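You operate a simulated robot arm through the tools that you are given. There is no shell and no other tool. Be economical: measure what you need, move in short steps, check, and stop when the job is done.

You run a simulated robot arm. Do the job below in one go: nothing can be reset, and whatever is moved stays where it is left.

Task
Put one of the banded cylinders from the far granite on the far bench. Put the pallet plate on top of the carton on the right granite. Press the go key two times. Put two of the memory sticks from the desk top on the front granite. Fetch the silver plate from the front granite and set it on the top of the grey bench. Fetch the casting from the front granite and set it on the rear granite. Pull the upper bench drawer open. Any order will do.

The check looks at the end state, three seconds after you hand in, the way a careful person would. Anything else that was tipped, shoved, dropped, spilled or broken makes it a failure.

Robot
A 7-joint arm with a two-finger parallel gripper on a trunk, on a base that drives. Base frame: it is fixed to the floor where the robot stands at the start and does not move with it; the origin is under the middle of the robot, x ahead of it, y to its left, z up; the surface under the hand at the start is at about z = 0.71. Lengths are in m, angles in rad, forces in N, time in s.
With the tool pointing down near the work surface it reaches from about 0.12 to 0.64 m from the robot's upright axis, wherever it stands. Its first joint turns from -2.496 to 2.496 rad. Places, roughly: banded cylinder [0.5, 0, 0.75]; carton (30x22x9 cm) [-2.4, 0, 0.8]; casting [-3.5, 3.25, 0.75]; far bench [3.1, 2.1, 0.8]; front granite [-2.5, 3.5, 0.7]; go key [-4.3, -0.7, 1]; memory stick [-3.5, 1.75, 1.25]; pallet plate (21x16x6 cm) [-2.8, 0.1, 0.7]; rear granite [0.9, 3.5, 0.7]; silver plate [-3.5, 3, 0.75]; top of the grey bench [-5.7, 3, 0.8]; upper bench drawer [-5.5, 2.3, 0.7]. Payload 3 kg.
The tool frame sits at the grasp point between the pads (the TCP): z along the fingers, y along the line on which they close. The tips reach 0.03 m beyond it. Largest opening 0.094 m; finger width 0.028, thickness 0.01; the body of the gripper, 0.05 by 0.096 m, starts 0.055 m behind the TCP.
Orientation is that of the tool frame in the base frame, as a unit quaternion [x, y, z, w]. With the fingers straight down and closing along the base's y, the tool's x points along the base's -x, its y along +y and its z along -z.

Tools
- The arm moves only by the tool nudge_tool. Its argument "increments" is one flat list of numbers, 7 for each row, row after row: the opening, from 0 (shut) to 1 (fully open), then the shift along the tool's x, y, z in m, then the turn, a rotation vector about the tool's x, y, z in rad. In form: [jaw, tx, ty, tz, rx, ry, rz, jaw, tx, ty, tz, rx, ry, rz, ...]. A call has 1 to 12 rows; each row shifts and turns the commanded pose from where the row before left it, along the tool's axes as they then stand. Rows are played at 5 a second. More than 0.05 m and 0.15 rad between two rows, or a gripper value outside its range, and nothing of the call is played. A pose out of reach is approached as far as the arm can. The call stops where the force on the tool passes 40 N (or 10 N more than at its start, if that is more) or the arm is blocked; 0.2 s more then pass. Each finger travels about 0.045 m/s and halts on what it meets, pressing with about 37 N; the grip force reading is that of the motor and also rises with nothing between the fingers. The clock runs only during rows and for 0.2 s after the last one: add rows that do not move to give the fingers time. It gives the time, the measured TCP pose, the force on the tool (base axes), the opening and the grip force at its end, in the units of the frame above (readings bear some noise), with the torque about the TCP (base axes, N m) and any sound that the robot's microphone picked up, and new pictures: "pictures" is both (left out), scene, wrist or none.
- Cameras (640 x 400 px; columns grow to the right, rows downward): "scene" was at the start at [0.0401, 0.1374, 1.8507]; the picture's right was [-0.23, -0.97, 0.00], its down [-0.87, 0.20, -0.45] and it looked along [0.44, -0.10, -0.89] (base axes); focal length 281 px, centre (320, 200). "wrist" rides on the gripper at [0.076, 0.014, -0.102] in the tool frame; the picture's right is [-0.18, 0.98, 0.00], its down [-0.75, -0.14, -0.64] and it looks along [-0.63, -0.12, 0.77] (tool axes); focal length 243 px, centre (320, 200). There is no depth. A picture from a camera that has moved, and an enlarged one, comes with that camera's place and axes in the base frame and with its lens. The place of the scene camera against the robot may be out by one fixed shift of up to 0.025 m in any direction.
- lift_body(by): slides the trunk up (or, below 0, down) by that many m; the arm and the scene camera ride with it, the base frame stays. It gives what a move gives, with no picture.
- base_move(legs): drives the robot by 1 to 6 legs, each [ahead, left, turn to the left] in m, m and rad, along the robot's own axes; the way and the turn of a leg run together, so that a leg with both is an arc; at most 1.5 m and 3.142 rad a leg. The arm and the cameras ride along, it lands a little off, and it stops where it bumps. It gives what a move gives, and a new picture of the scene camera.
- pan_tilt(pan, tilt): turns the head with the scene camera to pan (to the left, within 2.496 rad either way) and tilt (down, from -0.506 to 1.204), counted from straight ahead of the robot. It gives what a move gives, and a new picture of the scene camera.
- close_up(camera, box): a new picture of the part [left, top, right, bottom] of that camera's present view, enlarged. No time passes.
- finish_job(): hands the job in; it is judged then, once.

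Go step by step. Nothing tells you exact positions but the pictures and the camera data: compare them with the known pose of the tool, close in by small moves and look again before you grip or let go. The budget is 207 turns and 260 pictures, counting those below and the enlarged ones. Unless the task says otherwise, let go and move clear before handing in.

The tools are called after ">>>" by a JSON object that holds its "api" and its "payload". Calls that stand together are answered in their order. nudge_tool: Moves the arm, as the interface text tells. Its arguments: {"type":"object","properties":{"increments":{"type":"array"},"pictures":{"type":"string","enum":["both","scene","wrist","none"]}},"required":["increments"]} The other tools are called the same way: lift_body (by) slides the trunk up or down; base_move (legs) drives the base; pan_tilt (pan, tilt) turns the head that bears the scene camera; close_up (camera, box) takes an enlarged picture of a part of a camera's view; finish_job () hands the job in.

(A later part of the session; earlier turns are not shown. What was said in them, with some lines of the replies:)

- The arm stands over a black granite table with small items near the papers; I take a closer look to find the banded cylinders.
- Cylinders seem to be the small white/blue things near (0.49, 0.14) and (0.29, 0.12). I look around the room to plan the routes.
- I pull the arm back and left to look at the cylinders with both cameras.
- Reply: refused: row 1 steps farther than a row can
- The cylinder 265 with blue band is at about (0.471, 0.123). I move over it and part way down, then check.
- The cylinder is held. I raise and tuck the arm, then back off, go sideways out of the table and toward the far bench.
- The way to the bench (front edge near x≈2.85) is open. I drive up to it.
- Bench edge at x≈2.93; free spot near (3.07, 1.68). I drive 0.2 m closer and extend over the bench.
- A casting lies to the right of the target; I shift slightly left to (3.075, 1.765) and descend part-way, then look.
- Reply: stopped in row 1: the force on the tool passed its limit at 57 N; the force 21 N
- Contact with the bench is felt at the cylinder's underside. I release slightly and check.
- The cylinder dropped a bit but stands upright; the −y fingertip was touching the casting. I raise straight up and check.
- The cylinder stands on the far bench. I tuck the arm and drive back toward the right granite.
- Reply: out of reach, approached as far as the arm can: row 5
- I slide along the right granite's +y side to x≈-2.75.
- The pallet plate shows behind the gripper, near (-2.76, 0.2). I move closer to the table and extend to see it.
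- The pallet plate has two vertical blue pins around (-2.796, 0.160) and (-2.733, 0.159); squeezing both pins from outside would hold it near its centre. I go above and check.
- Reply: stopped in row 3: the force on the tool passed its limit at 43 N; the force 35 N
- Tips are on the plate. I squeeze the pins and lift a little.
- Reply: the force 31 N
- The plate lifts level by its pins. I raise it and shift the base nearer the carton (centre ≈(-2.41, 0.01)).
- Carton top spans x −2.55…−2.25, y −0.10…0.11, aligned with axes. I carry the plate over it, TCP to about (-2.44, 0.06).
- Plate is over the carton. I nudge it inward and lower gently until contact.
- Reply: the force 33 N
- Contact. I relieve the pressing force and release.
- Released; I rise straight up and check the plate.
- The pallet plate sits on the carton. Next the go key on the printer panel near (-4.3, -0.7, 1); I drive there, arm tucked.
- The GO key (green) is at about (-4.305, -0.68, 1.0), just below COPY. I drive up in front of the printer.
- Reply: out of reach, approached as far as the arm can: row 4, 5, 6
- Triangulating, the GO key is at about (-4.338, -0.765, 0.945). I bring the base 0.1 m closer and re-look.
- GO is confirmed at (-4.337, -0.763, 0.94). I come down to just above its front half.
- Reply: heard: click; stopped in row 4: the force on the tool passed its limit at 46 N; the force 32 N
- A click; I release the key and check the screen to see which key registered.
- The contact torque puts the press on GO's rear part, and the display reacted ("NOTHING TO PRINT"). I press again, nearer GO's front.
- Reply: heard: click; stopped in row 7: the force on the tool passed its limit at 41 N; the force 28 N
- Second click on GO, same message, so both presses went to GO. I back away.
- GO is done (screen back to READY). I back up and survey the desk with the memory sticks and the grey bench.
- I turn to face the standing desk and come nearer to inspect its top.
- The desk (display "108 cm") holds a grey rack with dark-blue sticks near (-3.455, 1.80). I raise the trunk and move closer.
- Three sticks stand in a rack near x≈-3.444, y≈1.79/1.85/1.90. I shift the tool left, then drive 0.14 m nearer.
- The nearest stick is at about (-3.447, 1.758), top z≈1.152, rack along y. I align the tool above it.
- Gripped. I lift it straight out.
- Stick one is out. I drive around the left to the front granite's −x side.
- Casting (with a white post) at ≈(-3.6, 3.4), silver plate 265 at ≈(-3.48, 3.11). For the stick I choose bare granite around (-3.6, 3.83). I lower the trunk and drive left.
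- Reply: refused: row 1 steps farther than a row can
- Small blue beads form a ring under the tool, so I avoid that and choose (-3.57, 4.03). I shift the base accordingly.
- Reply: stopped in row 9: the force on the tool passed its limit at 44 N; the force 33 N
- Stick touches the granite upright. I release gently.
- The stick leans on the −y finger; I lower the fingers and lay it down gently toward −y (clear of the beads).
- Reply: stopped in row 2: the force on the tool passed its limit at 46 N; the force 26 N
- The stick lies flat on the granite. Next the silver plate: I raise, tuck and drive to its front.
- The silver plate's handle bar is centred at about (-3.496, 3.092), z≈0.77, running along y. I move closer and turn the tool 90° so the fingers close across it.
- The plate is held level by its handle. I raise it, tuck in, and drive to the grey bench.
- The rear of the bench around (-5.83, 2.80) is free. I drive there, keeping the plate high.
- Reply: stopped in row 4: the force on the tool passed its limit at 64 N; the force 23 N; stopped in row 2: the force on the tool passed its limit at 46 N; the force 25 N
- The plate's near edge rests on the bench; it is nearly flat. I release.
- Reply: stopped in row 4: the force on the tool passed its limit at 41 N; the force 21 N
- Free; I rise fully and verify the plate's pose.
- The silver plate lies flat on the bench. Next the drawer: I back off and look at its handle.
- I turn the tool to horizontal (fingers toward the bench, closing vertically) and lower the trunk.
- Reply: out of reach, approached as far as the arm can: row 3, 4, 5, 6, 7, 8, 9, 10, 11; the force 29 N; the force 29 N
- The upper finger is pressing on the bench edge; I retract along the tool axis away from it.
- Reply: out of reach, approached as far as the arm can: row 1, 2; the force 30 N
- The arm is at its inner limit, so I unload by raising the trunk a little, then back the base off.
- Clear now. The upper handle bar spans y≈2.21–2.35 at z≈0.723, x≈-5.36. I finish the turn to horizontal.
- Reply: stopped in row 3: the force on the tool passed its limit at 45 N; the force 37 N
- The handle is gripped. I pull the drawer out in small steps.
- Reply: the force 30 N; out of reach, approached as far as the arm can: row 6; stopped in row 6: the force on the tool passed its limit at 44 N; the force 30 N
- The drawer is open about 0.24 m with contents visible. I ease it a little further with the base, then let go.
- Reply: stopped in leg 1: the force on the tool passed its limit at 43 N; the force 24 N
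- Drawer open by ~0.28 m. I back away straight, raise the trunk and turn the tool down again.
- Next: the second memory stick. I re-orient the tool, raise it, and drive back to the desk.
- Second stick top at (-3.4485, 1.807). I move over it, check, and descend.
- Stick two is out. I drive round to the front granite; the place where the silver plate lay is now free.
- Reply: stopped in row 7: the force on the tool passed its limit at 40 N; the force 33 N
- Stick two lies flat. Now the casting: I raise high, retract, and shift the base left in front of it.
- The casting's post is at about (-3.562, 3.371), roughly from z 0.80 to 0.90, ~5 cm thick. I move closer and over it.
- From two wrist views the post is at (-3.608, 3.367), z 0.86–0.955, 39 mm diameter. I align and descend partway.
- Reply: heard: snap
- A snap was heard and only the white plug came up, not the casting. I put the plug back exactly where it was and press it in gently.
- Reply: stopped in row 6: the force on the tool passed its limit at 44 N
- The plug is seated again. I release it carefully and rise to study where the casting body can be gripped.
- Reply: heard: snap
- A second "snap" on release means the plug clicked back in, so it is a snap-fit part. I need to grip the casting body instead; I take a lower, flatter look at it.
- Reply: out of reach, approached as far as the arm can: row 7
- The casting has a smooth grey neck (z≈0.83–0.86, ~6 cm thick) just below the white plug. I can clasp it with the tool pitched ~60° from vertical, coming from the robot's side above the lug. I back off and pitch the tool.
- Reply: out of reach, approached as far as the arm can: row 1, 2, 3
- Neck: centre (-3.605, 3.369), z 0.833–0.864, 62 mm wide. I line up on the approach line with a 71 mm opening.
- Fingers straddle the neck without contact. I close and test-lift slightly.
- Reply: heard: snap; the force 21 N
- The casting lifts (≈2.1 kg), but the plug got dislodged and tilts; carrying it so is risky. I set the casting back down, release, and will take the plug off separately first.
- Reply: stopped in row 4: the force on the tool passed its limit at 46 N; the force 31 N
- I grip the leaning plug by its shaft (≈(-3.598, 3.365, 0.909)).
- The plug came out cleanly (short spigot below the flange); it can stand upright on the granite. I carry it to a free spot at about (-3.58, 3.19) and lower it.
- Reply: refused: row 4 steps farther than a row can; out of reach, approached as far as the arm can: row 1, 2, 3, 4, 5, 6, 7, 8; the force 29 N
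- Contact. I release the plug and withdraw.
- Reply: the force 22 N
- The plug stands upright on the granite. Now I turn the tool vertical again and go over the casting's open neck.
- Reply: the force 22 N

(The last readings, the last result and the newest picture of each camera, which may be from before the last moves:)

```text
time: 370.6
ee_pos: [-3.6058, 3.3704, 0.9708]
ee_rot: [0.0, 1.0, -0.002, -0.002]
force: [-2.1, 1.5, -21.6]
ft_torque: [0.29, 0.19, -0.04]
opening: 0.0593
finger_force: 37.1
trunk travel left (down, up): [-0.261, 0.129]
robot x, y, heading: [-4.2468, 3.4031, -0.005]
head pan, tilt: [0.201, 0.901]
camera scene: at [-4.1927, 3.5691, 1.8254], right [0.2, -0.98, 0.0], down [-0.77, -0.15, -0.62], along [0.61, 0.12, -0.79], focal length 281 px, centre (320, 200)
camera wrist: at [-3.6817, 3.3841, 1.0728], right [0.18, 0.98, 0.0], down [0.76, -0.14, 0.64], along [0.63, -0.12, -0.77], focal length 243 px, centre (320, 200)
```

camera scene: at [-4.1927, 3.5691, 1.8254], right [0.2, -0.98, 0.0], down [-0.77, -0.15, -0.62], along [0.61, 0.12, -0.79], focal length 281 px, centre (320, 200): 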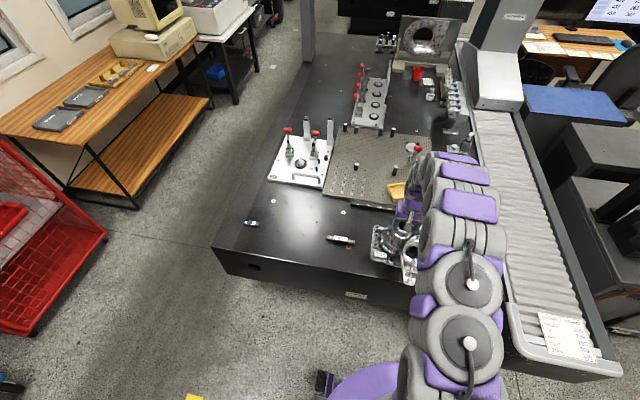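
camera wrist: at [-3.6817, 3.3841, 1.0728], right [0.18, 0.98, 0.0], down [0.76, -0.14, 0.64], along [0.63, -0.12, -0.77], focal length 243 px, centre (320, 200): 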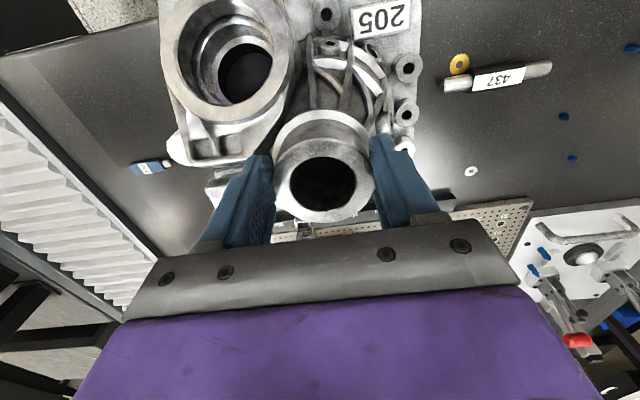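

The casting is held level by its neck. I raise it, tuck slightly, and drive: back, down the −x aisle, then along the corridor.

>>> {"api": "nudge_tool", "payload": {"increments": [0, 0, 0, -0.04, 0, 0, 0, 0, 0.01, 0, -0.03, 0, 0, 0, 0, 0.03, 0, -0.02, 0, 0, 0, 0, 0.03, 0, -0.01, 0, 0, 0, 0, 0.03, 0, 0, 0, 0, 0], "pictures": "none"}}

>>> {"api": "lift_body", "payload": {"by": 0.08}}

>>> {"api": "base_move", "payload": {"legs": [[-0.35, 0, 0], [0, -1.3, 0], [0, -1.2, 0], [1.2, 0, 0]]}}

```text
time: 371.8
ee_pos: [-3.7068, 3.3736, 1.073]
ee_rot: [0.0, 1.0, -0.001, 0.001]
force: [0.9, 0.1, -20.7]
ft_torque: [0.25, 0.02, 0.0]
opening: 0.0594
finger_force: 37.4
trunk travel left (down, up): [-0.261, 0.129]
robot x, y, heading: [-4.2529, 3.4053, -0.003]
head pan, tilt: [0.201, 0.901]
```

```text
time: 373.0
ee_pos: [-3.7059, 3.3735, 1.151]
ee_rot: [0.0, 1.0, -0.001, -0.002]
force: [-0.2, 0.5, -20.5]
ft_torque: [0.27, 0.04, -0.03]
opening: 0.0596
finger_force: 37.0
trunk travel left (down, up): [-0.341, 0.049]
robot x, y, heading: [-4.2478, 3.4023, -0.005]
head pan, tilt: [0.201, 0.901]
```

```text
time: 392.8
ee_pos: [-2.8481, 0.8384, 1.1528]
ee_rot: [0.011, 1.0, -0.002, -0.002]
force: [0.4, 0.3, -20.6]
ft_torque: [0.3, 0.04, 0.0]
opening: 0.0594
finger_force: 37.5
trunk travel left (down, up): [-0.341, 0.049]
robot x, y, heading: [-3.3875, 0.8807, -0.021]
head pan, tilt: [0.201, 0.901]
camera scene: at [-3.3314, 1.0428, 1.9055], right [0.17, -0.98, 0.0], down [-0.77, -0.14, -0.62], along [0.61, 0.11, -0.79], focal length 281 px, centre (320, 200)
```

scene: 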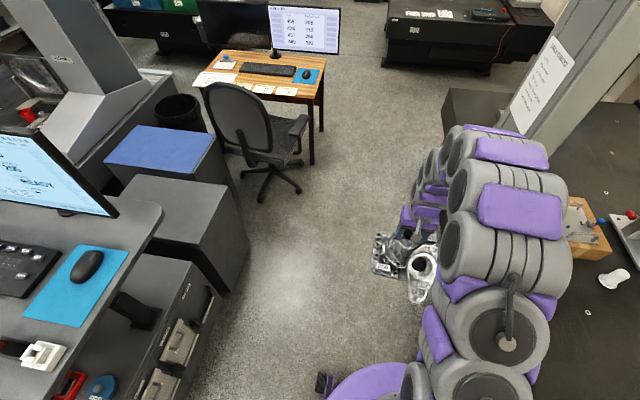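

>>> {"api": "base_move", "payload": {"legs": [[0, 0, 0.02], [1.5, 0, 0], [1.5, 0, 0], [0, 0, 1.57], [1.0, 0, 0], [0, -1.3, 0]]}}

>>> {"api": "pan_tilt", "payload": {"pan": 0.25, "tilt": 0.65}}

```text
time: 422.2
ee_pos: [0.9267, 2.3761, 1.1541]
ee_rot: [-0.7, 0.714, -0.003, 0.004]
force: [-0.5, -0.4, -20.3]
ft_torque: [-0.06, 0.29, 0.01]
opening: 0.0595
finger_force: 36.8
trunk travel left (down, up): [-0.341, 0.049]
robot x, y, heading: [0.8919, 1.8351, 1.544]
head pan, tilt: [0.201, 0.901]
camera scene: at [0.733, 1.9034, 1.9047], right [0.98, 0.18, 0.0], down [0.14, -0.77, -0.62], along [-0.11, 0.61, -0.79], focal length 281 px, centre (320, 200)
```

scene: 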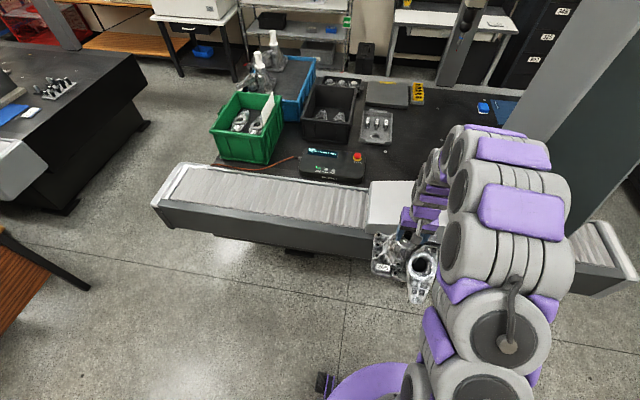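

```text
time: 423.0
ee_pos: [0.9287, 2.3717, 1.1557]
ee_rot: [-0.701, 0.713, -0.001, 0.003]
force: [0.2, -0.1, -21.5]
ft_torque: [-0.05, 0.34, 0.01]
opening: 0.0595
finger_force: 36.7
trunk travel left (down, up): [-0.341, 0.049]
robot x, y, heading: [0.8892, 1.8363, 1.551]
head pan, tilt: [0.25, 0.649]
camera scene: at [0.7341, 1.9133, 1.9258], right [0.97, 0.23, 0.0], down [0.14, -0.59, -0.79], along [-0.18, 0.77, -0.61], focal length 281 px, centre (320, 200)
```

scene: 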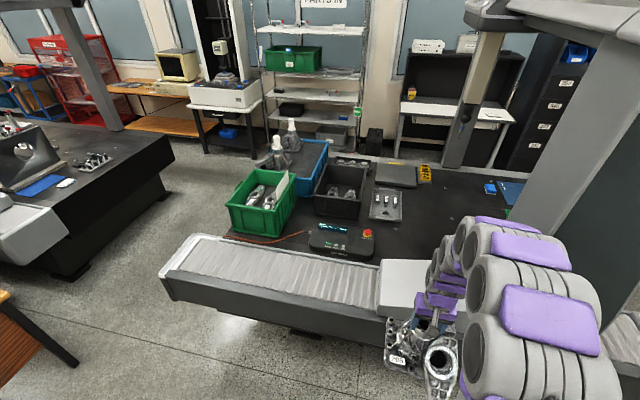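

The reachable free patch on the rear granite is around (0.92, 3.1), between the pendant (x<0.77) and the gantry foot. I drive up to the rail with the casting held high.

>>> {"api": "base_move", "payload": {"legs": [[0.6, 0.02, 0.02]]}}

>>> {"api": "nudge_tool", "payload": {"increments": [0, -0.04, 0, 0, 0, 0, 0, 0, -0.04, 0, 0, 0, 0, 0, 0, -0.03, 0, 0, 0, 0, 0], "pictures": "wrist"}}

```text
time: 426.4
ee_pos: [0.9131, 2.9613, 1.1541]
ee_rot: [-0.706, 0.709, 0.0, 0.002]
force: [1.5, 0.1, -20.4]
ft_torque: [-0.04, 0.29, 0.0]
opening: 0.0594
finger_force: 36.6
trunk travel left (down, up): [-0.341, 0.049]
robot x, y, heading: [0.8836, 2.4263, 1.562]
head pan, tilt: [0.25, 0.649]
camera scene: at [0.7243, 2.4999, 1.9259], right [0.97, 0.24, 0.0], down [0.14, -0.59, -0.79], along [-0.19, 0.77, -0.61], focal length 281 px, centre (320, 200)
```

scene: 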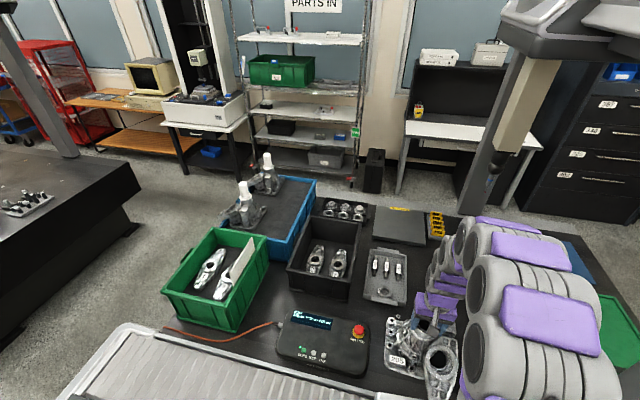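

```text
time: 427.1
ee_pos: [0.9123, 3.0678, 1.1549]
ee_rot: [-0.706, 0.708, 0.0, 0.003]
force: [0.1, 0.4, -20.6]
ft_torque: [-0.07, 0.29, -0.01]
opening: 0.0593
finger_force: 36.9
trunk travel left (down, up): [-0.341, 0.049]
robot x, y, heading: [0.8776, 2.4232, 1.565]
head pan, tilt: [0.25, 0.649]
camera wrist: at [0.8967, 2.9899, 1.2552], right [-0.98, 0.19, 0.0], down [0.14, 0.75, 0.65], along [0.12, 0.63, -0.76], focal length 243 px, centre (320, 200)
```

wrist: 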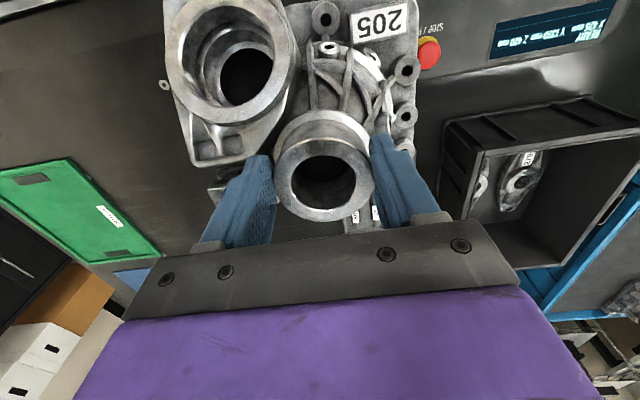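

To keep the lug clear of the gantry foot and the base plate well inside the edge, I rotate the casting half a turn (lug away from the robot), checking reach.

>>> {"api": "nudge_tool", "payload": {"increments": [0, 0, 0, 0, 0, 0, 0.14, 0, 0, 0, 0, 0, 0, 0.14, 0, 0, 0, 0, 0, 0, 0.14, 0, 0, 0, 0, 0, 0, 0.14, 0, 0, 0, 0, 0, 0, 0.14, 0, 0, 0, 0, 0, 0, 0.14, 0, 0, 0, 0, 0, 0, 0.14, 0, 0, 0, 0, 0, 0, 0.14, 0, 0, 0, 0, 0, 0, 0.14, 0, 0, 0, 0, 0, 0, 0.14, 0, 0, 0, 0, 0, 0, 0.14, 0, 0, 0, 0, 0, 0, 0.03], "pictures": "none"}}

>>> {"api": "nudge_tool", "payload": {"increments": [0, 0, 0, 0, 0, 0, 0.14, 0, 0, 0, 0, 0, 0, 0.14, 0, 0, 0, 0, 0, 0, 0.14, 0, 0, 0, 0, 0, 0, 0.14], "pictures": "none"}}

```text
time: 429.8
ee_pos: [0.9118, 3.0672, 1.1576]
ee_rot: [0.003, 1.0, 0.003, 0.002]
force: [0.4, -0.7, -20.0]
ft_torque: [0.29, 0.08, 0.01]
opening: 0.0596
finger_force: 37.1
trunk travel left (down, up): [-0.341, 0.049]
robot x, y, heading: [0.8808, 2.4262, 1.563]
head pan, tilt: [0.25, 0.649]
```

```text
time: 430.8
ee_pos: [0.9122, 3.0667, 1.1583]
ee_rot: [0.279, 0.96, 0.003, 0.001]
force: [-0.7, 0.3, -20.2]
ft_torque: [0.29, -0.05, 0.02]
opening: 0.0595
finger_force: 37.0
trunk travel left (down, up): [-0.341, 0.049]
robot x, y, heading: [0.8817, 2.4233, 1.563]
head pan, tilt: [0.25, 0.649]
```

>>> {"api": "nudge_tool", "payload": {"increments": [0, 0, 0, 0, 0, 0, 0.145, 0, 0, 0, 0, 0, 0, 0.145, 0, 0, 0, 0, 0, 0, 0.145, 0, 0, 0, 0, 0, 0, 0.145, 0, 0, 0, 0, 0, 0, 0.145, 0, 0, 0, 0, 0, 0, 0.145, 0, 0, 0, 0, 0, 0, 0.14], "pictures": "wrist"}}

```text
time: 432.4
ee_pos: [0.9125, 3.0668, 1.1581]
ee_rot: [0.684, 0.73, 0.004, -0.001]
force: [1.3, 0.9, -19.8]
ft_torque: [0.11, -0.21, 0.01]
opening: 0.0594
finger_force: 37.0
out of reach, approached as far as the arm can: row 7
trunk travel left (down, up): [-0.341, 0.049]
robot x, y, heading: [0.8824, 2.4225, 1.566]
head pan, tilt: [0.25, 0.649]
camera wrist: at [0.9205, 3.1424, 1.2593], right [0.99, -0.12, 0.0], down [-0.09, -0.77, 0.64], along [-0.07, -0.63, -0.77], focal length 243 px, centre (320, 200)
```

wrist: 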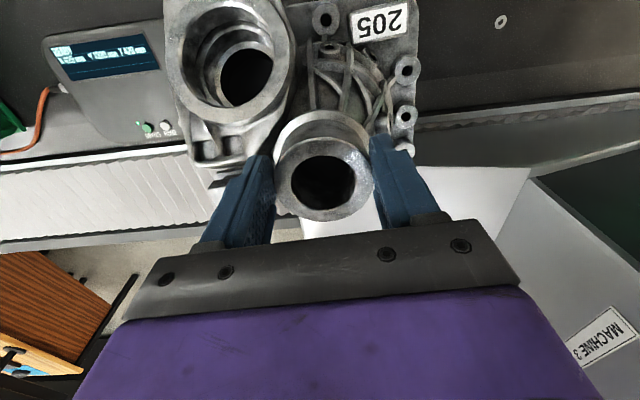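

The casting is turned with its lug away from me; the granite edge is at y≈2.91. I shift 4 cm to +x and lower.

>>> {"api": "nudge_tool", "payload": {"increments": [0, 0.005, 0.04, 0, 0, 0, 0, 0, 0, 0, 0.045, 0, 0, 0, 0, 0, 0, 0.045, 0, 0, 0, 0, 0, 0, 0.045, 0, 0, 0, 0, 0, 0, 0.045, 0, 0, 0, 0, 0, 0, 0.045, 0, 0, 0], "pictures": "both"}}

```text
time: 433.8
ee_pos: [0.9551, 3.0764, 0.9336]
ee_rot: [0.683, 0.73, 0.005, -0.001]
force: [0.7, 2.9, -18.9]
ft_torque: [0.33, -0.32, -0.05]
opening: 0.0593
finger_force: 37.3
trunk travel left (down, up): [-0.341, 0.049]
robot x, y, heading: [0.8801, 2.4266, 1.561]
head pan, tilt: [0.25, 0.649]
camera scene: at [0.7229, 2.5039, 1.9256], right [0.97, 0.24, 0.0], down [0.14, -0.59, -0.79], along [-0.19, 0.77, -0.61], focal length 281 px, centre (320, 200)
camera wrist: at [0.9638, 3.1515, 1.0356], right [0.99, -0.12, 0.0], down [-0.09, -0.77, 0.64], along [-0.07, -0.63, -0.77], focal length 243 px, centre (320, 200)
```

scene: 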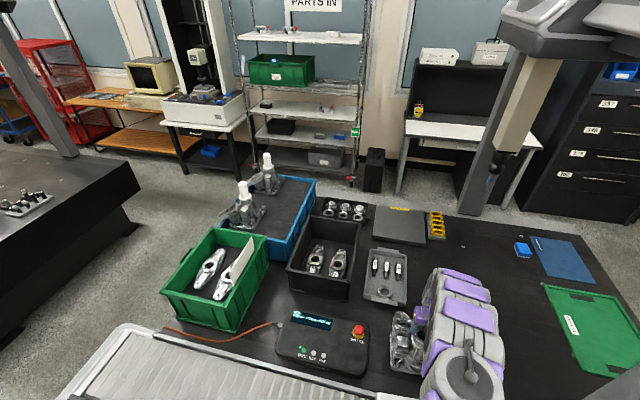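
wrist: 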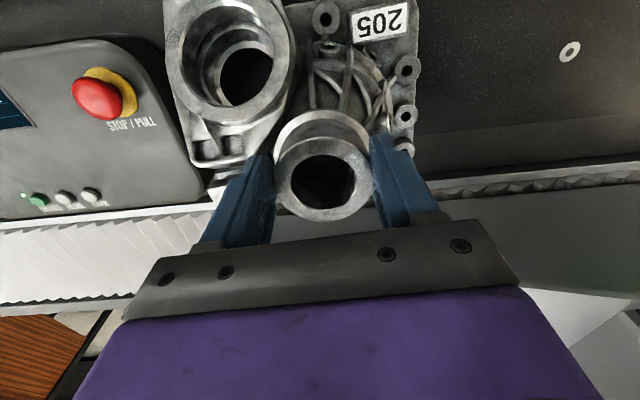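

>>> {"api": "nudge_tool", "payload": {"increments": [0, 0, 0.015, 0.015, 0, 0, 0, 0, 0, 0, 0.02, 0, 0, 0, 0, 0, 0, 0.012, 0, 0, 0, 0, 0, 0, 0.005, 0, 0, 0, 0, 0, 0, 0.004, 0, 0, 0, 0, 0, 0, 0.003, 0, 0, 0, 0, 0, 0, 0.003, 0, 0, 0, 0, 0, 0, 0.003, 0, 0, 0, 0, 0, 0, 0.003, 0, 0, 0], "pictures": "none"}}

```text
time: 435.8
ee_pos: [0.9681, 3.0776, 0.8673]
ee_rot: [0.683, 0.73, 0.006, -0.003]
force: [3.2, 1.3, 30.1]
ft_torque: [-0.01, 0.7, 0.17]
opening: 0.0596
finger_force: 37.3
trunk travel left (down, up): [-0.341, 0.049]
robot x, y, heading: [0.8821, 2.4259, 1.563]
head pan, tilt: [0.25, 0.649]
```

The casting rests on the granite. I relieve the load, release and rise.

>>> {"api": "nudge_tool", "payload": {"increments": [0, 0, 0, -0.003, 0, 0, 0, 0.7, 0, 0, 0, 0, 0, 0, 0.75, 0, 0, 0, 0, 0, 0, 0.75, 0, 0, 0, 0, 0, 0, 0.75, 0, 0, -0.02, 0, 0, 0, 0.75, 0, 0, -0.04, 0, 0, 0, 0.75, 0, 0, -0.045, 0, 0, 0, 0.75, 0, 0, -0.045, 0, 0, 0, 0.75, 0, 0, -0.045, 0, 0, 0], "pictures": "wrist"}}

```text
time: 437.8
ee_pos: [0.9646, 3.0763, 1.0633]
ee_rot: [0.683, 0.73, 0.004, -0.001]
force: [-0.9, 0.1, -0.5]
ft_torque: [-0.06, 0.0, 0.0]
opening: 0.0706
finger_force: 0.0
trunk travel left (down, up): [-0.341, 0.049]
robot x, y, heading: [0.8842, 2.4253, 1.561]
head pan, tilt: [0.25, 0.649]
camera wrist: at [0.9734, 3.1518, 1.1659], right [0.99, -0.12, 0.0], down [-0.09, -0.77, 0.64], along [-0.07, -0.63, -0.77], focal length 243 px, centre (320, 200)
```

wrist: 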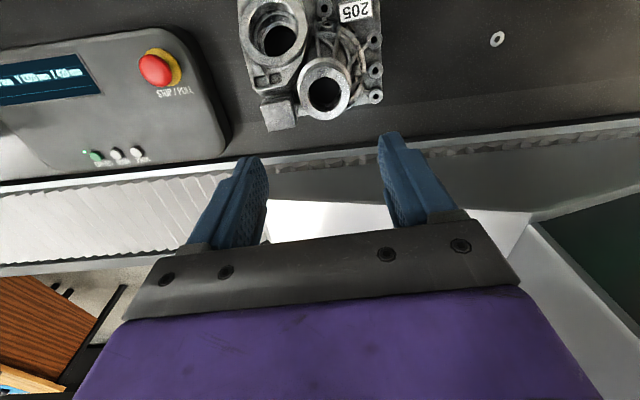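

The casting sits well on the rear granite. To leave it complete, I will fetch its plug and refit it. First I turn the tool back to its normal yaw.

>>> {"api": "nudge_tool", "payload": {"increments": [1, 0, 0, -0.01, 0, 0, -0.145, 1, 0, 0, 0, 0, 0, -0.145, 1, 0, 0, 0, 0, 0, -0.145, 1, 0, 0, 0, 0, 0, -0.145, 1, 0, 0, 0, 0, 0, -0.145, 1, 0, 0, 0, 0, 0, -0.145, 1, 0, 0, 0, 0, 0, -0.145, 1, 0, 0, 0, 0, 0, -0.145, 1, 0, 0, 0, 0, 0, -0.145, 1, 0, 0, 0, 0, 0, -0.145, 1, 0, 0, 0, 0, 0, -0.145, 1, 0, 0, 0, 0, 0, -0.145], "pictures": "none"}}

>>> {"api": "nudge_tool", "payload": {"increments": [1, 0, 0, 0, 0, 0, -0.14, 1, 0, 0, 0, 0, 0, -0.14, 1, 0, 0, 0, 0, 0, -0.14, 1, 0, 0, 0, 0, 0, -0.14, 1, 0, 0, 0, 0, 0, -0.14, 1, 0, 0, 0, 0, 0, -0.14, 1, 0, 0, 0, 0, 0, -0.14, 1, 0, 0, 0, 0, 0, -0.14, 1, 0, 0, 0, 0, 0, -0.14, 1, 0.03, 0, 0, 0, 0, -0.09, 1, 0.04, 0, 0, 0, 0, 0, 1, 0.04, 0, 0, 0, 0, 0], "pictures": "none"}}

>>> {"api": "base_move", "payload": {"legs": [[-0.55, 0, 0], [0, 1.3, 0], [-0.97, 0, 0], [0, 0, -1.56], [-1.5, 0, 0], [-1.2, 0, 0]]}}

```text
time: 440.4
ee_pos: [0.9677, 3.0769, 1.0723]
ee_rot: [-0.119, 0.993, 0.004, 0.002]
force: [0.1, 0.8, 0.1]
ft_torque: [0.01, -0.01, 0.01]
opening: 0.0941
finger_force: 0.0
trunk travel left (down, up): [-0.341, 0.049]
robot x, y, heading: [0.8823, 2.4258, 1.564]
head pan, tilt: [0.25, 0.649]
```

```text
time: 442.9
ee_pos: [0.9663, 2.9651, 1.073]
ee_rot: [0.713, -0.701, -0.003, -0.005]
force: [-0.3, -0.3, 0.1]
ft_torque: [-0.01, 0.01, -0.02]
opening: 0.094
finger_force: 0.1
trunk travel left (down, up): [-0.341, 0.049]
robot x, y, heading: [0.8809, 2.4252, 1.562]
head pan, tilt: [0.25, 0.649]
```

```text
time: 473.1
ee_pos: [-2.5533, 0.8212, 1.0711]
ee_rot: [-0.015, 1.0, -0.001, 0.003]
force: [0.5, 0.0, 0.1]
ft_torque: [-0.03, -0.01, -0.01]
opening: 0.0941
finger_force: 0.1
trunk travel left (down, up): [-0.341, 0.049]
robot x, y, heading: [-3.0943, 0.8937, 0.008]
head pan, tilt: [0.25, 0.649]
camera scene: at [-3.0348, 1.0698, 1.9261], right [0.25, -0.97, 0.0], down [-0.59, -0.15, -0.8], along [0.77, 0.2, -0.61], focal length 281 px, centre (320, 200)
```

scene: 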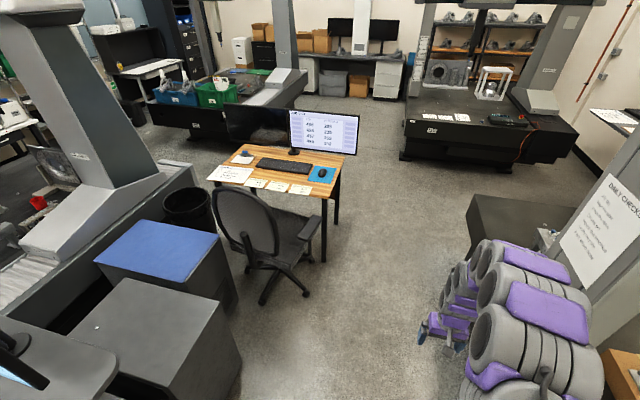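

>>> {"api": "base_move", "payload": {"legs": [[-1.45, 0, 0], [0, 1.3, 0], [0, 1.03, 0], [0.35, 0, -0.008]]}}

>>> {"api": "nudge_tool", "payload": {"increments": [1, 0, 0, 0, 0, 0, 0], "pictures": "wrist"}}

```text
time: 493.4
ee_pos: [-3.7405, 3.1833, 1.0708]
ee_rot: [-0.034, 0.999, -0.001, 0.004]
force: [0.2, 0.2, -0.1]
ft_torque: [0.03, 0.02, 0.01]
opening: 0.0941
finger_force: 0.0
trunk travel left (down, up): [-0.341, 0.049]
robot x, y, heading: [-4.2862, 3.2386, 0.048]
head pan, tilt: [0.25, 0.649]
camera scene: at [-4.2295, 3.4105, 1.9265], right [0.29, -0.96, 0.0], down [-0.58, -0.17, -0.8], along [0.76, 0.23, -0.61], focal length 281 px, centre (320, 200)
```

scene: 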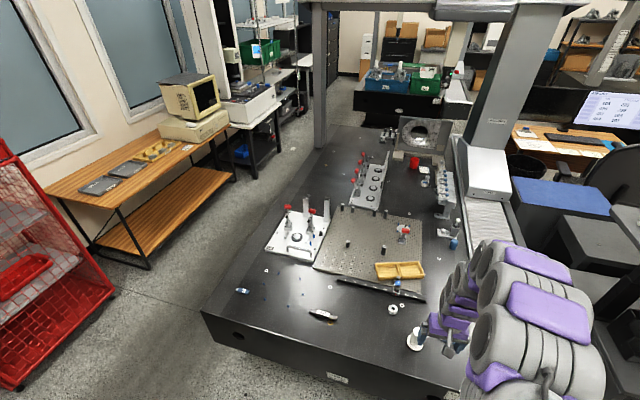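

```text
time: 493.8
ee_pos: [-3.7425, 3.1881, 1.0733]
ee_rot: [-0.034, 0.999, -0.002, 0.006]
force: [0.1, 0.1, -0.2]
ft_torque: [0.01, -0.03, 0.03]
opening: 0.0941
finger_force: 0.0
trunk travel left (down, up): [-0.341, 0.049]
robot x, y, heading: [-4.2854, 3.2404, 0.042]
head pan, tilt: [0.25, 0.649]
camera wrist: at [-3.8213, 3.1954, 1.1741], right [0.12, 0.99, 0.0], down [0.75, -0.09, 0.65], along [0.65, -0.08, -0.76], focal length 243 px, centre (320, 200)
```

wrist: 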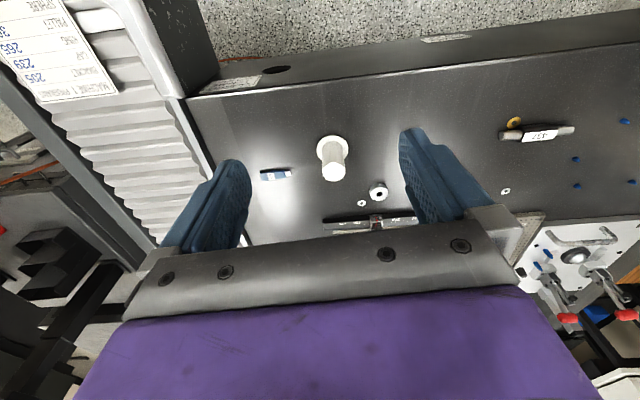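

The plug stands at (-3.571, 3.188). I move 0.1 m closer and lower over it.

>>> {"api": "base_move", "payload": {"legs": [[0.1, 0, -0.04]]}}

>>> {"api": "lift_body", "payload": {"by": -0.04}}

```text
time: 494.9
ee_pos: [-3.6448, 3.167, 1.0725]
ee_rot: [-0.014, 1.0, -0.002, 0.005]
force: [0.7, -0.5, -0.9]
ft_torque: [-0.04, 0.05, 0.03]
opening: 0.0941
finger_force: 0.0
trunk travel left (down, up): [-0.341, 0.049]
robot x, y, heading: [-4.1891, 3.2456, 0.006]
head pan, tilt: [0.25, 0.649]
camera scene: at [-4.1238, 3.4171, 1.926], right [0.25, -0.97, 0.0], down [-0.59, -0.15, -0.79], along [0.77, 0.2, -0.61], focal length 281 px, centre (320, 200)
```

scene: 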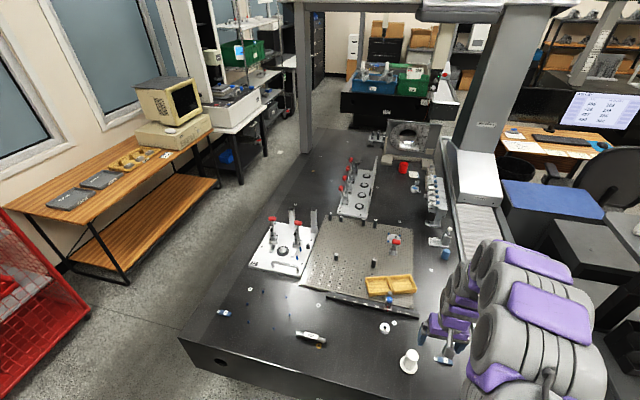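

```text
time: 495.7
ee_pos: [-3.6485, 3.1659, 1.035]
ee_rot: [-0.014, 1.0, -0.001, 0.007]
force: [-0.6, -0.3, 0.8]
ft_torque: [-0.01, 0.0, 0.01]
opening: 0.094
finger_force: 0.1
trunk travel left (down, up): [-0.301, 0.089]
robot x, y, heading: [-4.1859, 3.2449, 0.004]
head pan, tilt: [0.25, 0.649]
```

>>> {"api": "nudge_tool", "payload": {"increments": [1, -0.04, 0.01, 0, 0, 0, 0, 1, -0.038, 0.0103, 0.02, 0, 0, 0, 1, 0, 0, 0.045, 0, 0, 0, 1, 0, 0, 0.045, 0, 0, 0, 1, 0, 0, 0.04, 0, 0, 0], "pictures": "wrist"}}

```text
time: 496.9
ee_pos: [-3.5663, 3.1844, 0.8858]
ee_rot: [-0.014, 1.0, -0.002, 0.006]
force: [0.9, 0.1, 0.0]
ft_torque: [0.01, 0.03, 0.02]
opening: 0.0936
finger_force: 0.0
trunk travel left (down, up): [-0.301, 0.089]
robot x, y, heading: [-4.1872, 3.2468, 0.004]
head pan, tilt: [0.25, 0.649]
camera wrist: at [-3.6447, 3.1952, 0.9868], right [0.16, 0.99, 0.0], down [0.75, -0.12, 0.65], along [0.64, -0.1, -0.76], focal length 243 px, centre (320, 200)
```

wrist: 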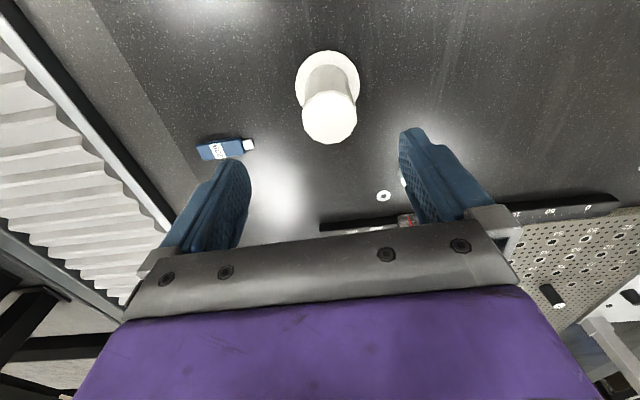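

>>> {"api": "nudge_tool", "payload": {"increments": [1, 0.007, 0.007, 0.03, 0, 0, 0, 1, 0, 0, 0.03, 0, 0, 0, 1, 0, 0, 0.03, 0, 0, 0, 1, 0, 0, 0.015, 0, 0, 0, 1, 0, 0, 0.01, 0, 0, 0, 1, 0, 0, 0, 0, 0, 0], "pictures": "wrist"}}

```text
time: 498.3
ee_pos: [-3.5738, 3.1928, 0.7703]
ee_rot: [-0.014, 1.0, -0.003, 0.006]
force: [0.9, 0.1, 0.9]
ft_torque: [0.02, 0.01, 0.03]
opening: 0.094
finger_force: 0.1
trunk travel left (down, up): [-0.301, 0.089]
robot x, y, heading: [-4.1866, 3.2439, 0.001]
head pan, tilt: [0.25, 0.649]
camera wrist: at [-3.653, 3.2049, 0.8705], right [0.16, 0.99, 0.0], down [0.75, -0.12, 0.65], along [0.64, -0.1, -0.76], focal length 243 px, centre (320, 200)
```

wrist: 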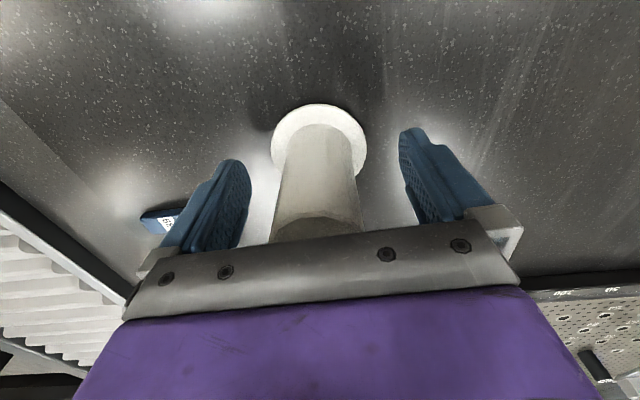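

>>> {"api": "nudge_tool", "payload": {"increments": [0, 0, 0, 0, 0, 0, 0, 0, 0, 0, 0, 0, 0, 0, 0, 0, 0, 0, 0, 0, 0, 0, 0, 0, 0, 0, 0, 0, 0, 0, 0, 0, 0, 0, 0, 0, 0, 0, -0.02, 0, 0, 0, 0, 0, 0, -0.045, 0, 0, 0, 0, 0, 0, -0.045, 0, 0, 0, 0, 0, 0, -0.045, 0, 0, 0, 0, 0.02, 0, -0.045, 0, 0, 0, 0, 0.02, 0, -0.045, 0, 0, 0], "pictures": "wrist"}}

```text
time: 500.7
ee_pos: [-3.6201, 3.1931, 1.0154]
ee_rot: [-0.014, 1.0, -0.003, 0.008]
force: [0.3, -0.2, -0.3]
ft_torque: [0.0, 0.02, -0.01]
opening: 0.0431
finger_force: 37.3
trunk travel left (down, up): [-0.301, 0.089]
robot x, y, heading: [-4.1895, 3.2407, 0.009]
head pan, tilt: [0.25, 0.649]
camera wrist: at [-3.6979, 3.2041, 1.116], right [0.16, 0.99, 0.0], down [0.75, -0.12, 0.65], along [0.64, -0.1, -0.76], focal length 243 px, centre (320, 200)
```

wrist: 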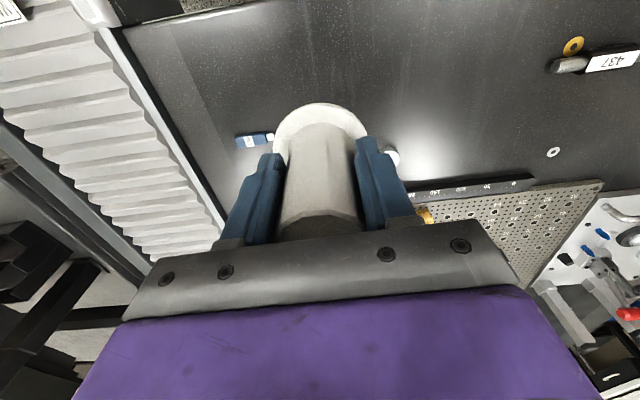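

>>> {"api": "lift_body", "payload": {"by": 0.04}}

>>> {"api": "base_move", "payload": {"legs": [[-0.4, 0, 0], [0, -1.3, 0], [0, -1.05, 0], [1.2, 0, 0]]}}

```text
time: 501.6
ee_pos: [-3.6182, 3.1929, 1.0548]
ee_rot: [-0.014, 1.0, -0.003, 0.006]
force: [-0.3, 0.3, -1.0]
ft_torque: [-0.01, 0.02, -0.02]
opening: 0.0429
finger_force: 37.2
trunk travel left (down, up): [-0.341, 0.049]
robot x, y, heading: [-4.1856, 3.2443, 0.002]
head pan, tilt: [0.25, 0.649]
```

```text
time: 520.8
ee_pos: [-2.8184, 0.8243, 1.0541]
ee_rot: [-0.003, 1.0, -0.001, 0.006]
force: [0.2, 0.2, -0.6]
ft_torque: [0.01, 0.0, 0.01]
opening: 0.0421
finger_force: 36.8
trunk travel left (down, up): [-0.341, 0.049]
robot x, y, heading: [-3.3874, 0.8854, -0.016]
head pan, tilt: [0.25, 0.649]
camera scene: at [-3.3208, 1.0576, 1.9263], right [0.23, -0.97, 0.0], down [-0.59, -0.14, -0.8], along [0.77, 0.19, -0.61], focal length 281 px, centre (320, 200)
```

scene: 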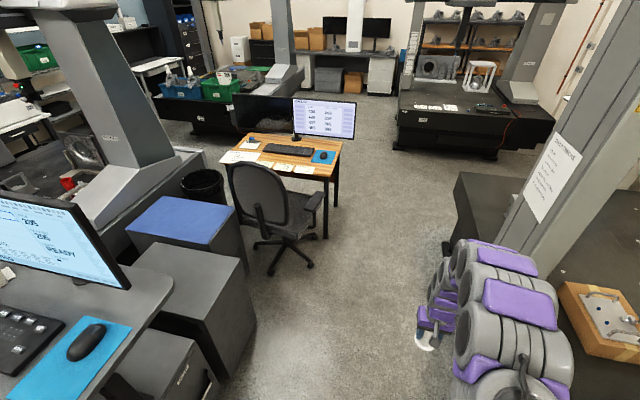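

>>> {"api": "nudge_tool", "payload": {"increments": [0, 0, 0, -0.03, 0, 0, 0, 0, 0, 0, -0.03, 0, 0, 0], "pictures": "none"}}

>>> {"api": "base_move", "payload": {"legs": [[0, 0, 0.016], [1.5, 0, 0], [1.5, 0, 0], [0, 0, 1.57], [1.0, 0, 0], [0, -1.3, 0]]}}

```text
time: 521.4
ee_pos: [-2.824, 0.828, 1.116]
ee_rot: [-0.004, 1.0, -0.002, 0.006]
force: [0.2, 0.5, 0.5]
ft_torque: [0.02, 0.01, 0.0]
opening: 0.0425
finger_force: 36.5
trunk travel left (down, up): [-0.341, 0.049]
robot x, y, heading: [-3.3858, 0.8908, -0.017]
head pan, tilt: [0.25, 0.649]
```

```text
time: 550.8
ee_pos: [1.0736, 2.2613, 1.1155]
ee_rot: [-0.688, 0.726, 0.002, 0.007]
force: [0.3, 0.1, -0.5]
ft_torque: [0.0, -0.01, 0.02]
opening: 0.0407
finger_force: 37.0
trunk travel left (down, up): [-0.341, 0.049]
robot x, y, heading: [0.9825, 1.7023, 1.491]
head pan, tilt: [0.25, 0.649]
camera scene: at [0.8198, 1.7868, 1.9255], right [0.99, 0.17, 0.0], down [0.11, -0.6, -0.79], along [-0.13, 0.78, -0.61], focal length 281 px, centre (320, 200)
```

scene: 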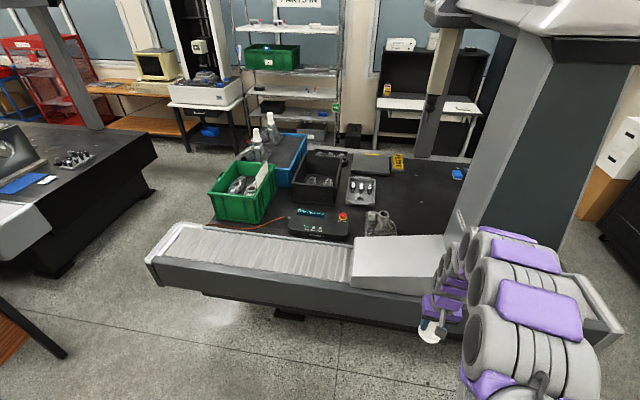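

>>> {"api": "base_move", "payload": {"legs": [[0, 0, 0.075], [0.71, 0.1, 0]]}}

>>> {"api": "nudge_tool", "payload": {"increments": [0, -0.04, 0, 0, 0, 0, 0], "pictures": "wrist"}}

```text
time: 555.1
ee_pos: [0.9234, 2.961, 1.1158]
ee_rot: [0.72, -0.693, -0.003, -0.008]
force: [-1.1, 0.2, 0.0]
ft_torque: [0.01, -0.01, -0.02]
opening: 0.0404
finger_force: 37.0
trunk travel left (down, up): [-0.341, 0.049]
robot x, y, heading: [0.8781, 2.3993, 1.58]
head pan, tilt: [0.25, 0.649]
camera scene: at [0.7162, 2.4674, 1.926], right [0.97, 0.26, 0.0], down [0.16, -0.59, -0.79], along [-0.21, 0.77, -0.61], focal length 281 px, centre (320, 200)
```

scene: 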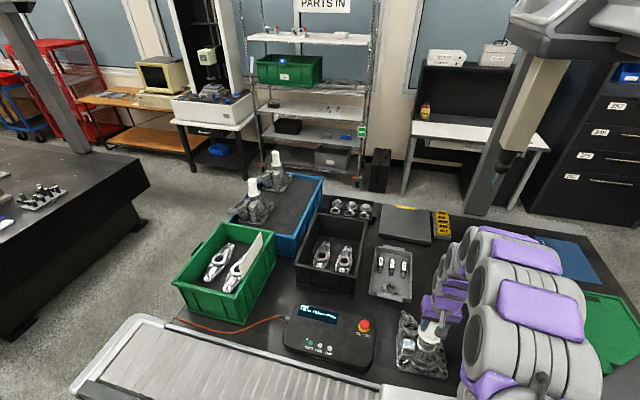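

```text
time: 555.5
ee_pos: [0.9228, 3.0012, 1.1159]
ee_rot: [0.719, -0.695, -0.005, -0.007]
force: [0.0, 0.4, -0.7]
ft_torque: [0.01, 0.0, 0.0]
opening: 0.0405
finger_force: 37.2
trunk travel left (down, up): [-0.341, 0.049]
robot x, y, heading: [0.8786, 2.3978, 1.584]
head pan, tilt: [0.25, 0.649]
camera wrist: at [0.9105, 2.922, 1.2163], right [-0.99, 0.15, 0.0], down [0.11, 0.75, 0.65], along [0.1, 0.65, -0.76], focal length 243 px, centre (320, 200)
```

wrist: 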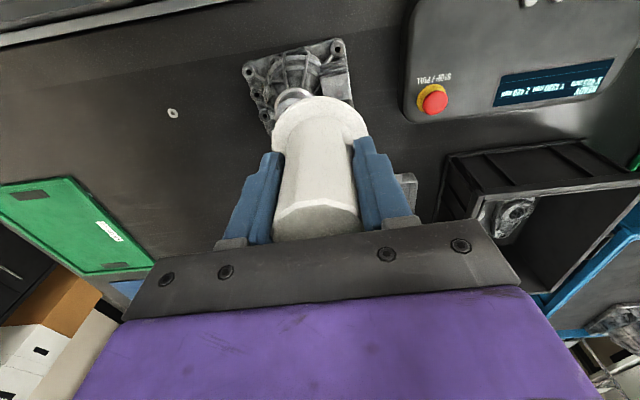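

I move the plug over the neck (recorded at (0.9665, 3.0767)) and down to just above it, then check.

>>> {"api": "nudge_tool", "payload": {"increments": [0, -0.037, -0.023, 0, 0, 0.017, 0, 0, -0.037, -0.0233, 0, 0, 0, 0, 0, 0, 0, 0.045, 0, 0, 0, 0, 0, 0, 0.045, 0, 0, 0, 0, 0, 0, 0.045, 0, 0, 0, 0, 0, 0, 0.02, 0, 0, 0, 0, 0, 0, 0, 0, 0, 0], "pictures": "wrist"}}

>>> {"api": "close_up", "payload": {"camera": "wrist", "box": [220, 40, 420, 240]}}

```text
time: 557.1
ee_pos: [0.9663, 3.0738, 0.9652]
ee_rot: [0.72, -0.694, 0.001, -0.001]
force: [-0.2, -0.4, -1.5]
ft_torque: [0.0, 0.01, -0.01]
opening: 0.0406
finger_force: 36.8
trunk travel left (down, up): [-0.341, 0.049]
robot x, y, heading: [0.8775, 2.4012, 1.584]
head pan, tilt: [0.25, 0.649]
camera wrist: at [0.9538, 2.9969, 1.0668], right [-0.99, 0.15, 0.0], down [0.11, 0.76, 0.64], along [0.1, 0.64, -0.77], focal length 243 px, centre (320, 200)
```

wrist: 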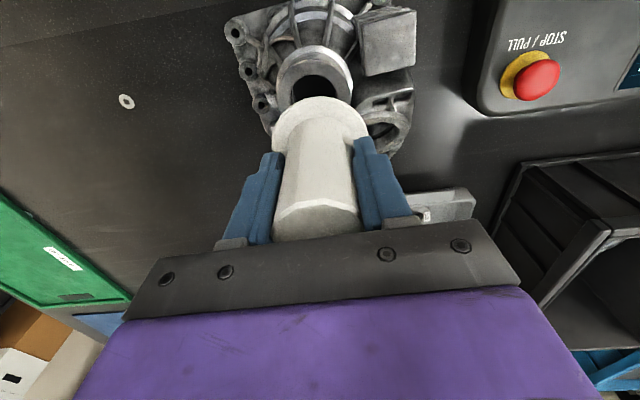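

```text
2.00 times, centred on (320, 140) of wrist
camera zoom: at [0.9538, 2.9969, 1.0668], right [-0.99, 0.15, 0.0], down [0.11, 0.76, 0.64], along [0.1, 0.64, -0.77], focal length 485 px, centre (320, 320)
```

zoom: 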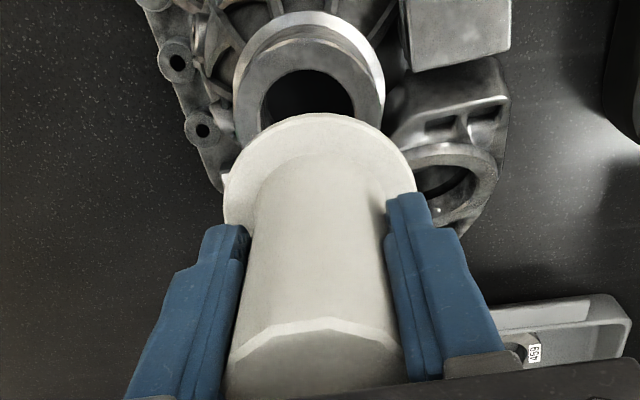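

Relative to the held plug, the neck is at about (0.968, 3.059) in the current readings. I correct by −15 mm in y and lower gently.

>>> {"api": "nudge_tool", "payload": {"increments": [0, 0.0145, -0.0015, 0, 0, 0, 0, 0, 0, 0, 0.025, 0, 0, 0, 0, 0, 0, 0, 0, 0, 0], "pictures": "wrist"}}

>>> {"api": "close_up", "payload": {"camera": "wrist", "box": [220, 40, 420, 240]}}

```text
time: 557.9
ee_pos: [0.9703, 3.0595, 0.9389]
ee_rot: [0.72, -0.694, 0.001, -0.001]
force: [-0.2, 0.5, -0.6]
ft_torque: [-0.01, -0.03, 0.01]
opening: 0.0404
finger_force: 37.4
trunk travel left (down, up): [-0.341, 0.049]
robot x, y, heading: [0.8778, 2.3993, 1.582]
head pan, tilt: [0.25, 0.649]
camera wrist: at [0.9576, 2.9819, 1.04], right [-0.99, 0.15, 0.0], down [0.11, 0.76, 0.64], along [0.1, 0.64, -0.77], focal length 243 px, centre (320, 200)
```

wrist: 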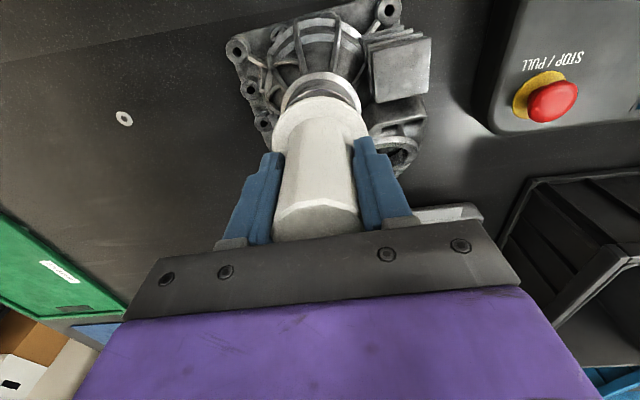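

```text
2.00 times, centred on (320, 140) of wrist
camera zoom: at [0.9576, 2.9819, 1.04], right [-0.99, 0.15, 0.0], down [0.11, 0.76, 0.64], along [0.1, 0.64, -0.77], focal length 485 px, centre (320, 320)
```

zoom: 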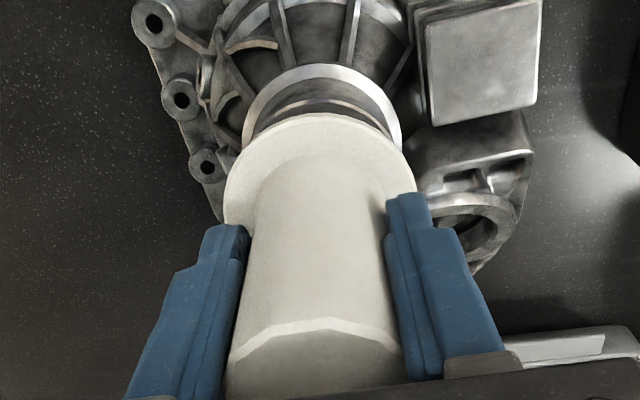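

Aligned within a few mm; I correct +3 mm and lower the plug into the bore.

>>> {"api": "nudge_tool", "payload": {"increments": [0, -0.003, 0, 0.015, 0, 0, 0, 0, 0, 0, 0.008, 0, 0, 0, 0, 0, 0, 0.005, 0, 0, 0, 0, 0, 0, 0.004, 0, 0, 0, 0, 0, 0, 0.003, 0, 0, 0, 0, 0, 0, 0.002, 0, 0, 0], "pictures": "none"}}

```text
time: 559.0
ee_pos: [0.9692, 3.0643, 0.9099]
ee_rot: [0.719, -0.695, -0.001, -0.005]
force: [2.5, -10.2, 28.0]
ft_torque: [-0.56, 0.43, 0.17]
opening: 0.0406
finger_force: 37.1
trunk travel left (down, up): [-0.341, 0.049]
robot x, y, heading: [0.8765, 2.395, 1.584]
head pan, tilt: [0.25, 0.649]
stopped in row 5: the force on the tool passed its limit at 43 N (the readings are from after the stop); the commanded pose is now the measured one
```

>>> {"api": "nudge_tool", "payload": {"increments": [0, 0, 0, -0.001, 0, 0, 0, 0.5, 0, 0, 0, 0, 0, 0, 0.7, 0, 0, 0, 0, 0, 0, 0.9, 0, 0, 0, 0, 0, 0, 0.9, 0, 0, 0, 0, 0, 0], "pictures": "wrist"}}

```text
time: 560.2
ee_pos: [0.969, 3.0656, 0.9068]
ee_rot: [0.719, -0.695, 0.0, -0.004]
force: [0.0, 0.1, 1.2]
ft_torque: [-0.02, -0.02, -0.01]
opening: 0.0845
finger_force: 0.0
trunk travel left (down, up): [-0.341, 0.049]
robot x, y, heading: [0.8752, 2.401, 1.583]
head pan, tilt: [0.25, 0.649]
heard: snap
camera wrist: at [0.957, 2.987, 1.0088], right [-0.99, 0.15, 0.0], down [0.11, 0.75, 0.65], along [0.1, 0.64, -0.76], focal length 243 px, centre (320, 200)
```

wrist: 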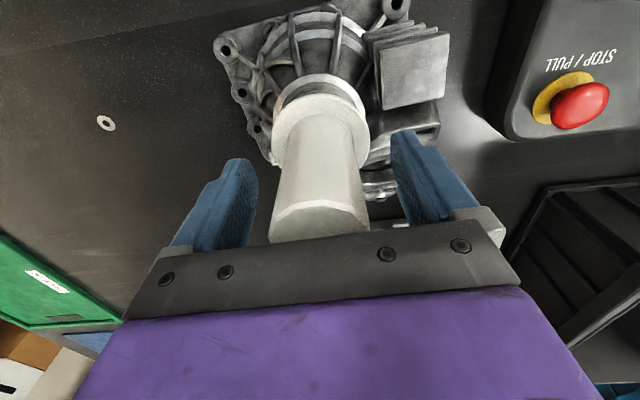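

Snap: the plug is fitted again. I rise straight up, retract and take a final look.

>>> {"api": "nudge_tool", "payload": {"increments": [0.95, 0, 0, -0.02, 0, 0, 0, 0.95, 0, 0, -0.04, 0, 0, 0, 0.95, 0, 0, -0.045, 0, 0, 0, 0.95, 0, 0, -0.045, 0, 0, 0, 0.95, 0, 0, -0.04, 0, 0, 0, 0.95, 0.04, 0, 0, 0, 0, 0, 0.95, 0.04, 0, 0, 0, 0, 0], "pictures": "none"}}

>>> {"api": "base_move", "payload": {"legs": [[-0.5, 0, 0]]}}

>>> {"api": "close_up", "payload": {"camera": "scene", "box": [280, 160, 460, 290]}}

```text
time: 561.8
ee_pos: [0.9711, 2.9824, 1.0967]
ee_rot: [0.72, -0.694, 0.0, -0.003]
force: [1.4, 0.1, -0.5]
ft_torque: [0.02, -0.01, 0.0]
opening: 0.089
finger_force: 0.0
trunk travel left (down, up): [-0.341, 0.049]
robot x, y, heading: [0.8746, 2.3994, 1.582]
head pan, tilt: [0.25, 0.649]
```

```text
time: 564.8
ee_pos: [0.9791, 2.489, 1.097]
ee_rot: [0.718, -0.696, 0.0, -0.003]
force: [0.5, 0.3, -0.1]
ft_torque: [-0.01, -0.03, 0.02]
opening: 0.0896
finger_force: 0.1
trunk travel left (down, up): [-0.341, 0.049]
robot x, y, heading: [0.88, 1.8986, 1.579]
head pan, tilt: [0.25, 0.649]
camera scene: at [0.7226, 1.9727, 1.9262], right [0.97, 0.25, 0.0], down [0.15, -0.59, -0.8], along [-0.2, 0.77, -0.61], focal length 281 px, centre (320, 200)
```

scene: 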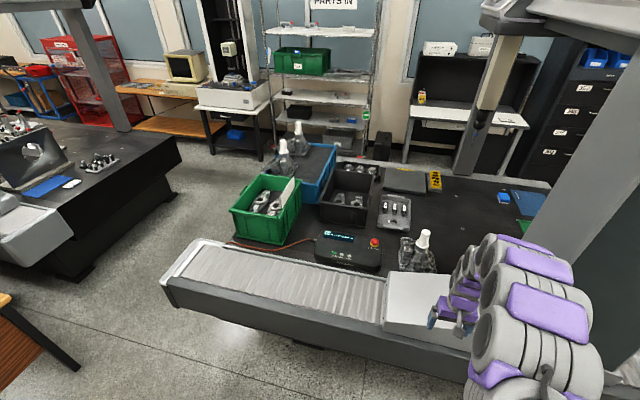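

```text
3.08 times, centred on (370, 225) of scene
camera zoom: at [0.7226, 1.9727, 1.9262], right [0.97, 0.25, 0.0], down [0.15, -0.59, -0.8], along [-0.2, 0.77, -0.61], focal length 866 px, centre (166, 123)
```

zoom: 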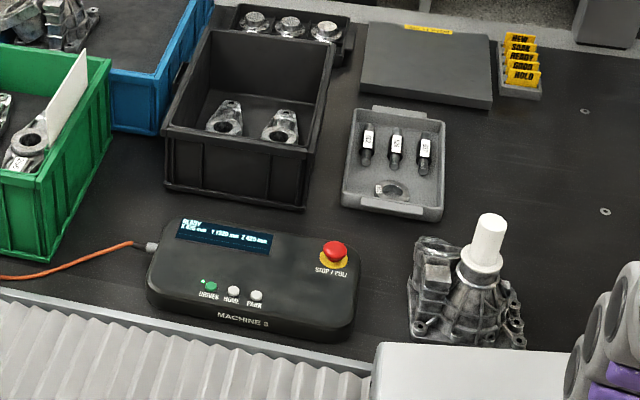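

Everything is in place: the casting with its plug fitted stands on the rear granite, and the arm is clear. I hand in.

>>> {"api": "finish_job", "payload": {}}

```text
The job is handed in.
```

All seven parts of the job are done and handed in, and the gripper is empty and clear. Three small things happened along the way:

- **Casting:** its white snap-fit plug came loose when I first gripped it. I took it off, moved the casting, fetched the plug and refitted it; I heard it snap in.
- **Banded cylinder:** it dropped a centimetre or more when I released it, because a fingertip was resting on a casting already on the far bench. It still stands upright.
- **Grey bench:** a finger pressed against its front edge for a moment before I opened the drawer. I saw nothing moved or damaged there.
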